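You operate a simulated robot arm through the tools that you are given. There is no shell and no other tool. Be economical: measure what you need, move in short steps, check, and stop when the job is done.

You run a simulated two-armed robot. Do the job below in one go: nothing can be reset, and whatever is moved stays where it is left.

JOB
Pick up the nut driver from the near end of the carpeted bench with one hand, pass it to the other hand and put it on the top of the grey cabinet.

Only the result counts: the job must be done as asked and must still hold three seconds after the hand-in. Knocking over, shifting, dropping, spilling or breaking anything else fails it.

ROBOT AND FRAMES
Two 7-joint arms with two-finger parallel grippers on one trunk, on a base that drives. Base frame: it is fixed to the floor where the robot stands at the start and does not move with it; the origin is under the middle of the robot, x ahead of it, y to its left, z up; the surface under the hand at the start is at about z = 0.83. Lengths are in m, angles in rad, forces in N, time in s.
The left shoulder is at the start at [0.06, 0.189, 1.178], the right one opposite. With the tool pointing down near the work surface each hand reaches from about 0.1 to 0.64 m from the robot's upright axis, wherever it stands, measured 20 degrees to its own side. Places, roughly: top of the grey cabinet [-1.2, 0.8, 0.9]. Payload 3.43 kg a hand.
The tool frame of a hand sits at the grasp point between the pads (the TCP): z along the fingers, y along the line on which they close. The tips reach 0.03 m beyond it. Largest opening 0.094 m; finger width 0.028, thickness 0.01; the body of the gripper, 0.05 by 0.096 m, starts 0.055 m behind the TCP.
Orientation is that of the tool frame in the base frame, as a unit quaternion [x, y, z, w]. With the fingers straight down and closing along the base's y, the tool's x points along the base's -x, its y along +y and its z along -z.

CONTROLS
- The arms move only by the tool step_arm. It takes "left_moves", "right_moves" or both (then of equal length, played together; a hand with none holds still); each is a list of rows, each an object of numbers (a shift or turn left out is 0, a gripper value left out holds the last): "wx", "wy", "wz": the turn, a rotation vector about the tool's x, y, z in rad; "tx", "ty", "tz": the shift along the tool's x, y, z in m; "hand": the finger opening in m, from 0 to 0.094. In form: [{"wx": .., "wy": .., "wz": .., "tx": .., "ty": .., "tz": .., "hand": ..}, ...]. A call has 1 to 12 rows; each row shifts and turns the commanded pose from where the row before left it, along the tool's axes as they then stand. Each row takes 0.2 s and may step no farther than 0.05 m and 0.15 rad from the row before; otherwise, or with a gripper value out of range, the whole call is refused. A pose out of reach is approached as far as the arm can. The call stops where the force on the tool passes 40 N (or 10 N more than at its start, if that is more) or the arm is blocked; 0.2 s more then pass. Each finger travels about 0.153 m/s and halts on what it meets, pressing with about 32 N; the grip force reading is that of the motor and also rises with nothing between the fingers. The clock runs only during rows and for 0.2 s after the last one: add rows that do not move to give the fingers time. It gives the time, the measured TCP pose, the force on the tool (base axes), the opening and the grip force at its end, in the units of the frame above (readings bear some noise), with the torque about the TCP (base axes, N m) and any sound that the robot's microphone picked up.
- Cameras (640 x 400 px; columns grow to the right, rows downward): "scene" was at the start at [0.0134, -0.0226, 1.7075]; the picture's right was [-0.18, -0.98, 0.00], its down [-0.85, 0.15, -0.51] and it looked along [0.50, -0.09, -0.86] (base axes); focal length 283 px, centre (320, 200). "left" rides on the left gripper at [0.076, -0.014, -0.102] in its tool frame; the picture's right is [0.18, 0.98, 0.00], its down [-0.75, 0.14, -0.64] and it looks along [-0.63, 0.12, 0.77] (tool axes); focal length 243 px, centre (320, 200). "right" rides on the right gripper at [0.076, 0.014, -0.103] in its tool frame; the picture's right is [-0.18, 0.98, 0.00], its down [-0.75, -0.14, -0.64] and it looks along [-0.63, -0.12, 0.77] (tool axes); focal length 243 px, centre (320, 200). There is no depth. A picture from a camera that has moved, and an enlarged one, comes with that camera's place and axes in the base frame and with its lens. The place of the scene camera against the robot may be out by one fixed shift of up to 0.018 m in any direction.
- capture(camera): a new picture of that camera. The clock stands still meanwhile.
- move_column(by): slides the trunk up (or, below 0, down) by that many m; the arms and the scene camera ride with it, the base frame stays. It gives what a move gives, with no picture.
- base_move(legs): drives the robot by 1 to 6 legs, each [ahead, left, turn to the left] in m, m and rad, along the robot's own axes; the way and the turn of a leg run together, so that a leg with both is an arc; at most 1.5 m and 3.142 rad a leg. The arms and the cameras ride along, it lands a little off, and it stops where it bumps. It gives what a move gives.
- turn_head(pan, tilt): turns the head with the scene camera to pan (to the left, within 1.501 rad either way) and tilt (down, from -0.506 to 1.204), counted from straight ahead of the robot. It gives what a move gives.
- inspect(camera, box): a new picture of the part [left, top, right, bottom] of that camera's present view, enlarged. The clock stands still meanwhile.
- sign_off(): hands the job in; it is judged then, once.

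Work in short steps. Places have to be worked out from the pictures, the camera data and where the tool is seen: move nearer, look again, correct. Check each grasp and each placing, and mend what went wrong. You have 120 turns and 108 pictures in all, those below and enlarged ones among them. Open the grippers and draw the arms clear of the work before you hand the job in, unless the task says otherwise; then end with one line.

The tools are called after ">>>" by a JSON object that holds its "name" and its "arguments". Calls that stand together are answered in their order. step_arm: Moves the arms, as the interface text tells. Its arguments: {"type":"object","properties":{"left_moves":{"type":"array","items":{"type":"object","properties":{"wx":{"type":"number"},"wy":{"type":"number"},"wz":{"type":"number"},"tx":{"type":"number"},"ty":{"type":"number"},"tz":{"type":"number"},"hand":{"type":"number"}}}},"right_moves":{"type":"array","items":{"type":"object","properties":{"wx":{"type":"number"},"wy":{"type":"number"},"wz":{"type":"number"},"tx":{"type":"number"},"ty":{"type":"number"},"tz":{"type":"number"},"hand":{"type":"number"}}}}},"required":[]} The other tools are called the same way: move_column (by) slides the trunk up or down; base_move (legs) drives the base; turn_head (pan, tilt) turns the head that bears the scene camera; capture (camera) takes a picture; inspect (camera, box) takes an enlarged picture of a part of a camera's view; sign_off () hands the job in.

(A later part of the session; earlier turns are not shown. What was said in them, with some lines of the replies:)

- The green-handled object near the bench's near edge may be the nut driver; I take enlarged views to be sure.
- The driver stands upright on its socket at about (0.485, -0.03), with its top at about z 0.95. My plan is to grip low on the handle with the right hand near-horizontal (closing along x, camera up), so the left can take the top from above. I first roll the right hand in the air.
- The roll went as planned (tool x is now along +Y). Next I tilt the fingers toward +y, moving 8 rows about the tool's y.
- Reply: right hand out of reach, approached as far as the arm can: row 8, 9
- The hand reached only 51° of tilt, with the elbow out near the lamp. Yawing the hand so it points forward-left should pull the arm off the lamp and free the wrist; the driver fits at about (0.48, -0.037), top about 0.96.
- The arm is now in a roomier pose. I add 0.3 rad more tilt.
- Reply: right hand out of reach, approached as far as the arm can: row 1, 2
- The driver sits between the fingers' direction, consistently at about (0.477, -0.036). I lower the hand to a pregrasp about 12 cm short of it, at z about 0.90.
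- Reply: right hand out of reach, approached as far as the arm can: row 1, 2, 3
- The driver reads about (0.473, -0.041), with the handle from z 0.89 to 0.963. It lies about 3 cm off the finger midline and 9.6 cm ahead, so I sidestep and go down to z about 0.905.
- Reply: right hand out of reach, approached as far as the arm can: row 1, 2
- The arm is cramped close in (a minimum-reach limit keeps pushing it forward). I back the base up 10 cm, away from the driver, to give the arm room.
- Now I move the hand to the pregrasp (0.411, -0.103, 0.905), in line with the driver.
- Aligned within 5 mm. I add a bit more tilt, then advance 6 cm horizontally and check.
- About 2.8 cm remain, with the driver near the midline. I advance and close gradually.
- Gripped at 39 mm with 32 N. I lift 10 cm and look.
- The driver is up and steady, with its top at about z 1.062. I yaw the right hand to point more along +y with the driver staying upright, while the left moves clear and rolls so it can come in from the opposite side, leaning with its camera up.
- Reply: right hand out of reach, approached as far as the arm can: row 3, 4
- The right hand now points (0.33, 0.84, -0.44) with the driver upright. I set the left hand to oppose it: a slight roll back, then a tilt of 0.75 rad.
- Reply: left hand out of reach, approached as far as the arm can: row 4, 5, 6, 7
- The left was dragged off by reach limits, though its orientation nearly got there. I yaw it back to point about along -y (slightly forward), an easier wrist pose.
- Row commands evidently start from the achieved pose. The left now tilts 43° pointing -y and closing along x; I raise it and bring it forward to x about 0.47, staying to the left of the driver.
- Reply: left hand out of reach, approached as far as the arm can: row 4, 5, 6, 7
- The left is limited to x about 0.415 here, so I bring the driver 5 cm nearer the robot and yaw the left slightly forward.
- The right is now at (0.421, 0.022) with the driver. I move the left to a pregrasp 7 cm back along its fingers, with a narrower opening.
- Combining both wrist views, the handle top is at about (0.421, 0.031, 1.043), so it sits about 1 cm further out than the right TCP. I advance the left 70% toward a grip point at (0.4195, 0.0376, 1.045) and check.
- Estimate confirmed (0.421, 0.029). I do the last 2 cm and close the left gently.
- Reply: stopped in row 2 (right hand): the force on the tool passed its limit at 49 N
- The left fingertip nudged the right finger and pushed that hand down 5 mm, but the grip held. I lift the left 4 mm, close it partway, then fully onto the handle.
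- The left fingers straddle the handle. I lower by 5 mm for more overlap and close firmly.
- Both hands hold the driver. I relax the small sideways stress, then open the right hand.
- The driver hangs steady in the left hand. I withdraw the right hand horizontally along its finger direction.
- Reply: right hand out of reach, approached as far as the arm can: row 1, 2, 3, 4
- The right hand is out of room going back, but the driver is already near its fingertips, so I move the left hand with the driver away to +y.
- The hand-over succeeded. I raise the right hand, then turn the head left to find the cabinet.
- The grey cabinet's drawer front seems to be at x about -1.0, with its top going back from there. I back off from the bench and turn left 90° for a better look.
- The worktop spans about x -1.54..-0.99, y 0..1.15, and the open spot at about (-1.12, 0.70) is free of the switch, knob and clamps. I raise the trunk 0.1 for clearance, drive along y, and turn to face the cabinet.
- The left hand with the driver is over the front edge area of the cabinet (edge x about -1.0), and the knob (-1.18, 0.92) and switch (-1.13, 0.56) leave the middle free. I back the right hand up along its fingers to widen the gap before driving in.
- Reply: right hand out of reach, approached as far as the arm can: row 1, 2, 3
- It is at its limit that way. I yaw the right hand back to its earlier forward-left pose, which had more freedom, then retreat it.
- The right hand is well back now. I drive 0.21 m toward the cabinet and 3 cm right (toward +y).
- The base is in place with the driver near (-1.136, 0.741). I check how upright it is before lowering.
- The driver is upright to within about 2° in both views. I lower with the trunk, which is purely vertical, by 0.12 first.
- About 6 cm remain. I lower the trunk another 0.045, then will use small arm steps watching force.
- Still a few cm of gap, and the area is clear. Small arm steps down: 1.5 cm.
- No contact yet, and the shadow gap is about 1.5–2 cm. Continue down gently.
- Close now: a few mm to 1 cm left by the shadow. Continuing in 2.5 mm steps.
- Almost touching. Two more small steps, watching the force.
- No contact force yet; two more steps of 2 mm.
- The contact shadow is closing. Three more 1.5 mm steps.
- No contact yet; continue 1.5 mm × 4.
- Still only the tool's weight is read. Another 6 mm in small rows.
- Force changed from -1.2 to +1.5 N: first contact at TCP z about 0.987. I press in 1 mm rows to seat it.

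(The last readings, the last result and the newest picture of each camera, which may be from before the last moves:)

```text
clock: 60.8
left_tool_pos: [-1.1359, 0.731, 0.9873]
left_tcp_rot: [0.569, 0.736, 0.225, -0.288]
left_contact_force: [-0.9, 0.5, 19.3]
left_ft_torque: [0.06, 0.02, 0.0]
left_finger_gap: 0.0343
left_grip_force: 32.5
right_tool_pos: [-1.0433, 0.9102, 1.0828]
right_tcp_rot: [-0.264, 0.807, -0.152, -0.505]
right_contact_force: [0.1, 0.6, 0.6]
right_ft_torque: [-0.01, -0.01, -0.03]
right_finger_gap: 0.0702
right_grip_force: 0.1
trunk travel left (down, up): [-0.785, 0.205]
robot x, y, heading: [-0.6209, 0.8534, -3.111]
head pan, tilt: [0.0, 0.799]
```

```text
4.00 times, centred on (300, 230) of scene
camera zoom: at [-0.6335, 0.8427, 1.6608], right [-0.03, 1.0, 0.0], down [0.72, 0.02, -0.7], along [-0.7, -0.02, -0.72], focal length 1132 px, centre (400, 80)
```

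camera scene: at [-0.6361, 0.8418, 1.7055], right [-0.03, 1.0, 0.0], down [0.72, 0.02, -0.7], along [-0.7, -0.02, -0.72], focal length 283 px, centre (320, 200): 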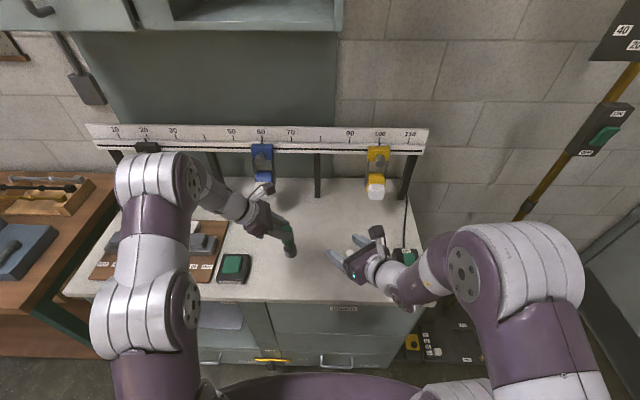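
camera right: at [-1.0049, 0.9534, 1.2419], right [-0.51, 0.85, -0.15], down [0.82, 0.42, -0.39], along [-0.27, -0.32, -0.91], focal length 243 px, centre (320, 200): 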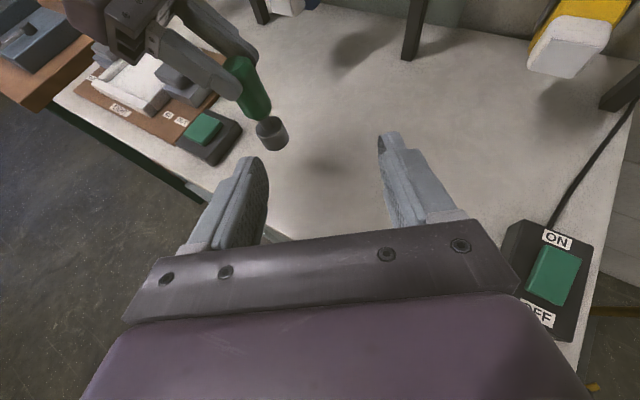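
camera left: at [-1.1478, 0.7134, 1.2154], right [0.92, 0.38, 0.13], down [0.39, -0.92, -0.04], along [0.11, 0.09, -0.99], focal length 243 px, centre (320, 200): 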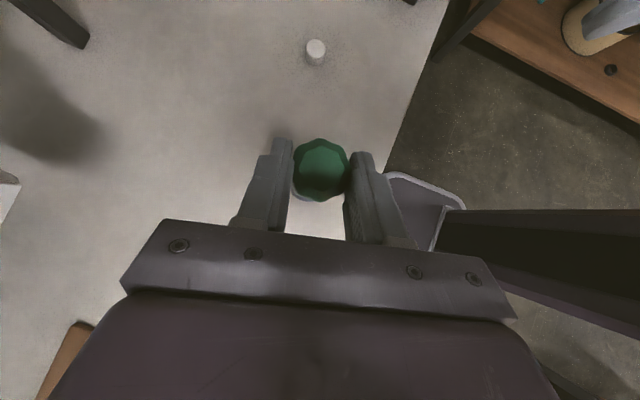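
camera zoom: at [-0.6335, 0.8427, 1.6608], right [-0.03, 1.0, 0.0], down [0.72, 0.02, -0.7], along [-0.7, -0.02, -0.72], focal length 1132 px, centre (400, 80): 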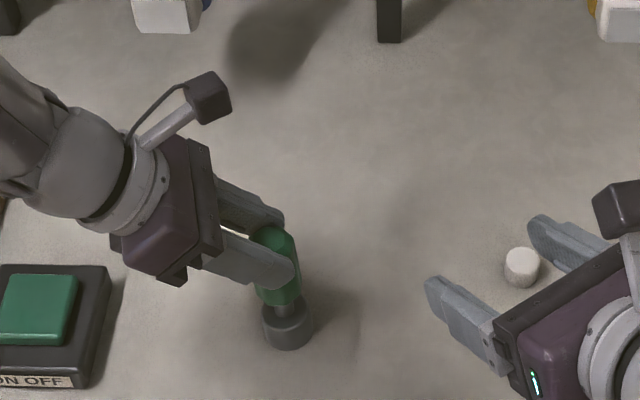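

Seated with about 20 N. I relieve the pressure, then open the left hand slowly.

>>> {"name": "step_arm", "arguments": {"left_moves": [{"tx": 0.0006, "tz": -0.0007}, {"hand": 0.038}, {"hand": 0.045}, {"hand": 0.055}, {"hand": 0.07}, {}]}}

>>> {"name": "capture", "arguments": {"camera": "right"}}

>>> {"name": "capture", "arguments": {"camera": "left"}}

```text
clock: 62.2
left_tool_pos: [-1.1349, 0.7304, 0.9863]
left_tcp_rot: [0.569, 0.737, 0.226, -0.286]
left_contact_force: [-0.3, -0.9, 0.0]
left_ft_torque: [0.0, -0.01, 0.02]
left_finger_gap: 0.0701
left_grip_force: 0.0
right_tool_pos: [-1.0448, 0.9098, 1.0825]
right_tcp_rot: [-0.264, 0.808, -0.153, -0.504]
right_contact_force: [0.5, 0.1, 0.5]
right_ft_torque: [0.03, 0.0, 0.0]
right_finger_gap: 0.07
right_grip_force: 0.0
trunk travel left (down, up): [-0.785, 0.205]
robot x, y, heading: [-0.6213, 0.8575, -3.112]
head pan, tilt: [0.0, 0.799]
```

```text
39 pictures are left
camera right: at [-1.0049, 0.9534, 1.1969], right [-0.51, 0.85, -0.15], down [0.82, 0.42, -0.39], along [-0.27, -0.32, -0.91], focal length 243 px, centre (320, 200)
```

right: 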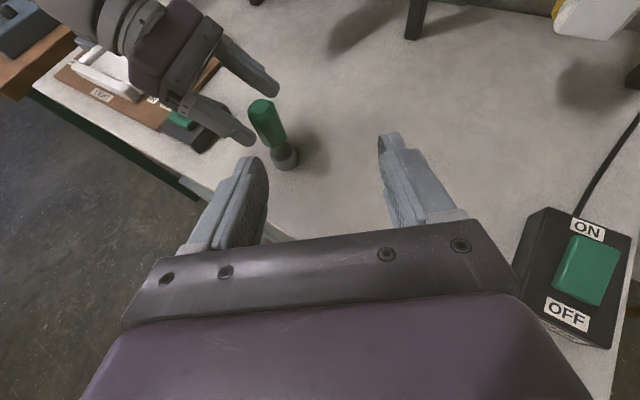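

```text
38 pictures are left
camera left: at [-1.1472, 0.7135, 1.1134], right [0.92, 0.38, 0.13], down [0.39, -0.92, -0.04], along [0.11, 0.09, -0.99], focal length 243 px, centre (320, 200)
```

left: 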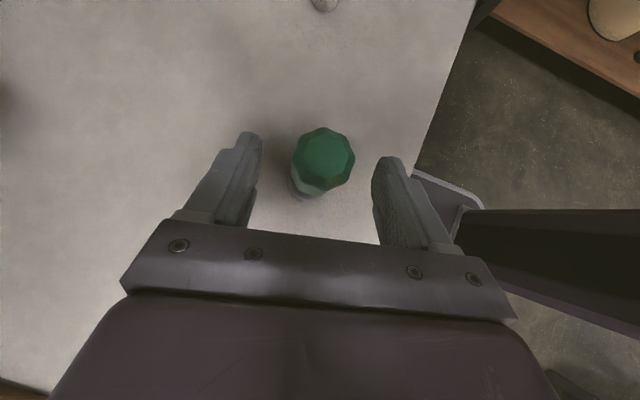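

The driver stands by itself between the open fingers. I withdraw the left hand back along its fingers (up and away).

>>> {"name": "step_arm", "arguments": {"left_moves": [{"tz": -0.03}, {"tz": -0.03}, {"tz": -0.03}]}}

>>> {"name": "capture", "arguments": {"camera": "left"}}

```text
clock: 63.0
left_tool_pos: [-1.1187, 0.6725, 1.0533]
left_tcp_rot: [0.569, 0.737, 0.227, -0.287]
left_contact_force: [-0.3, 0.2, -0.3]
left_ft_torque: [-0.04, -0.01, 0.02]
left_finger_gap: 0.0702
left_grip_force: 0.1
right_tool_pos: [-1.0435, 0.9094, 1.0829]
right_tcp_rot: [-0.264, 0.808, -0.152, -0.505]
right_contact_force: [0.6, 0.7, 0.6]
right_ft_torque: [0.0, 0.0, 0.02]
right_finger_gap: 0.0701
right_grip_force: 0.0
trunk travel left (down, up): [-0.785, 0.205]
robot x, y, heading: [-0.6228, 0.8524, -3.11]
head pan, tilt: [0.0, 0.799]
```

```text
37 pictures are left
camera left: at [-1.1305, 0.6551, 1.1797], right [0.92, 0.38, 0.13], down [0.38, -0.92, -0.04], along [0.11, 0.09, -0.99], focal length 243 px, centre (320, 200)
```

left: 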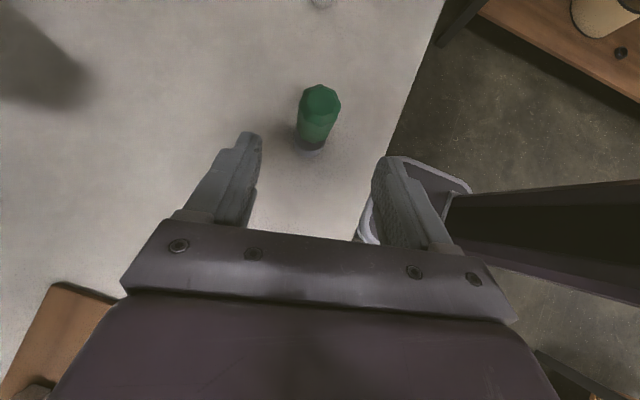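

The left hand is clear. I raise the trunk and back away from the cabinet, then take a final look.

>>> {"name": "move_column", "arguments": {"by": 0.15}}

>>> {"name": "base_move", "arguments": {"legs": [[-0.3, 0, 0]]}}

>>> {"name": "capture", "arguments": {"camera": "scene"}}

>>> {"name": "inspect", "arguments": {"camera": "scene", "box": [200, 100, 440, 300]}}

```text
clock: 64.7
left_tool_pos: [-1.1196, 0.6733, 1.2023]
left_tcp_rot: [0.569, 0.737, 0.226, -0.285]
left_contact_force: [0.0, 0.0, -0.3]
left_ft_torque: [-0.01, 0.01, -0.01]
left_finger_gap: 0.0703
left_grip_force: 0.2
right_tool_pos: [-1.0456, 0.9112, 1.2324]
right_tcp_rot: [-0.264, 0.808, -0.153, -0.504]
right_contact_force: [-0.1, 0.1, -0.3]
right_ft_torque: [-0.02, 0.0, -0.01]
right_finger_gap: 0.0698
right_grip_force: 0.1
trunk travel left (down, up): [-0.935, 0.055]
robot x, y, heading: [-0.6228, 0.8518, -3.11]
head pan, tilt: [0.0, 0.799]
```

```text
clock: 66.8
left_tool_pos: [-0.8209, 0.6803, 1.2022]
left_tcp_rot: [0.568, 0.738, 0.226, -0.286]
left_contact_force: [-0.7, -0.2, 0.2]
left_ft_torque: [0.01, -0.02, -0.03]
left_finger_gap: 0.0698
left_grip_force: 0.1
right_tool_pos: [-0.7452, 0.9171, 1.2309]
right_tcp_rot: [-0.265, 0.808, -0.153, -0.503]
right_contact_force: [0.4, -0.3, -0.6]
right_ft_torque: [-0.02, -0.02, 0.02]
right_finger_gap: 0.0702
right_grip_force: 0.0
trunk travel left (down, up): [-0.935, 0.055]
robot x, y, heading: [-0.3244, 0.8636, -3.113]
head pan, tilt: [0.0, 0.799]
```

```text
36 pictures are left
camera scene: at [-0.3378, 0.8505, 1.8104], right [-0.03, 1.0, 0.0], down [0.72, 0.02, -0.7], along [-0.7, -0.02, -0.72], focal length 283 px, centre (320, 200)
```

scene: 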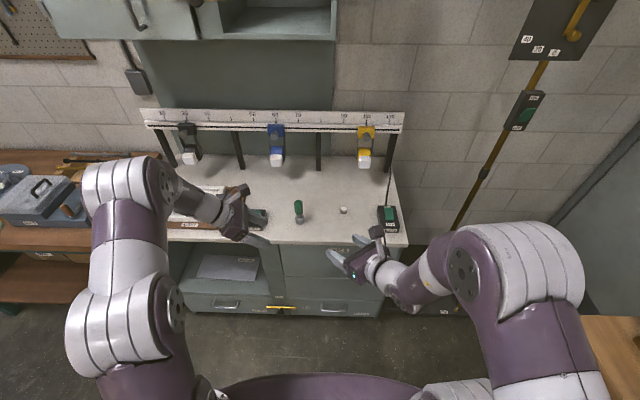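

```text
2.00 times, centred on (320, 200) of scene
camera zoom: at [-0.3378, 0.8505, 1.8104], right [-0.03, 1.0, 0.0], down [0.72, 0.02, -0.7], along [-0.7, -0.02, -0.72], focal length 566 px, centre (320, 200)
```

zoom: 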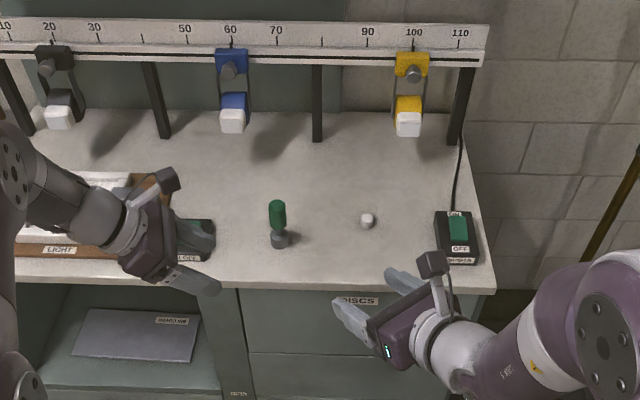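

The driver stands upright on the cabinet top, nothing else there has moved, and both hands are open and clear. I hand the job in.

>>> {"name": "sign_off", "arguments": {}}

```text
The job is handed in.
```

The right hand picked up the nut driver from the bench and passed it to the left. It now stands upright on top of the grey cabinet, with both hands open and drawn clear.
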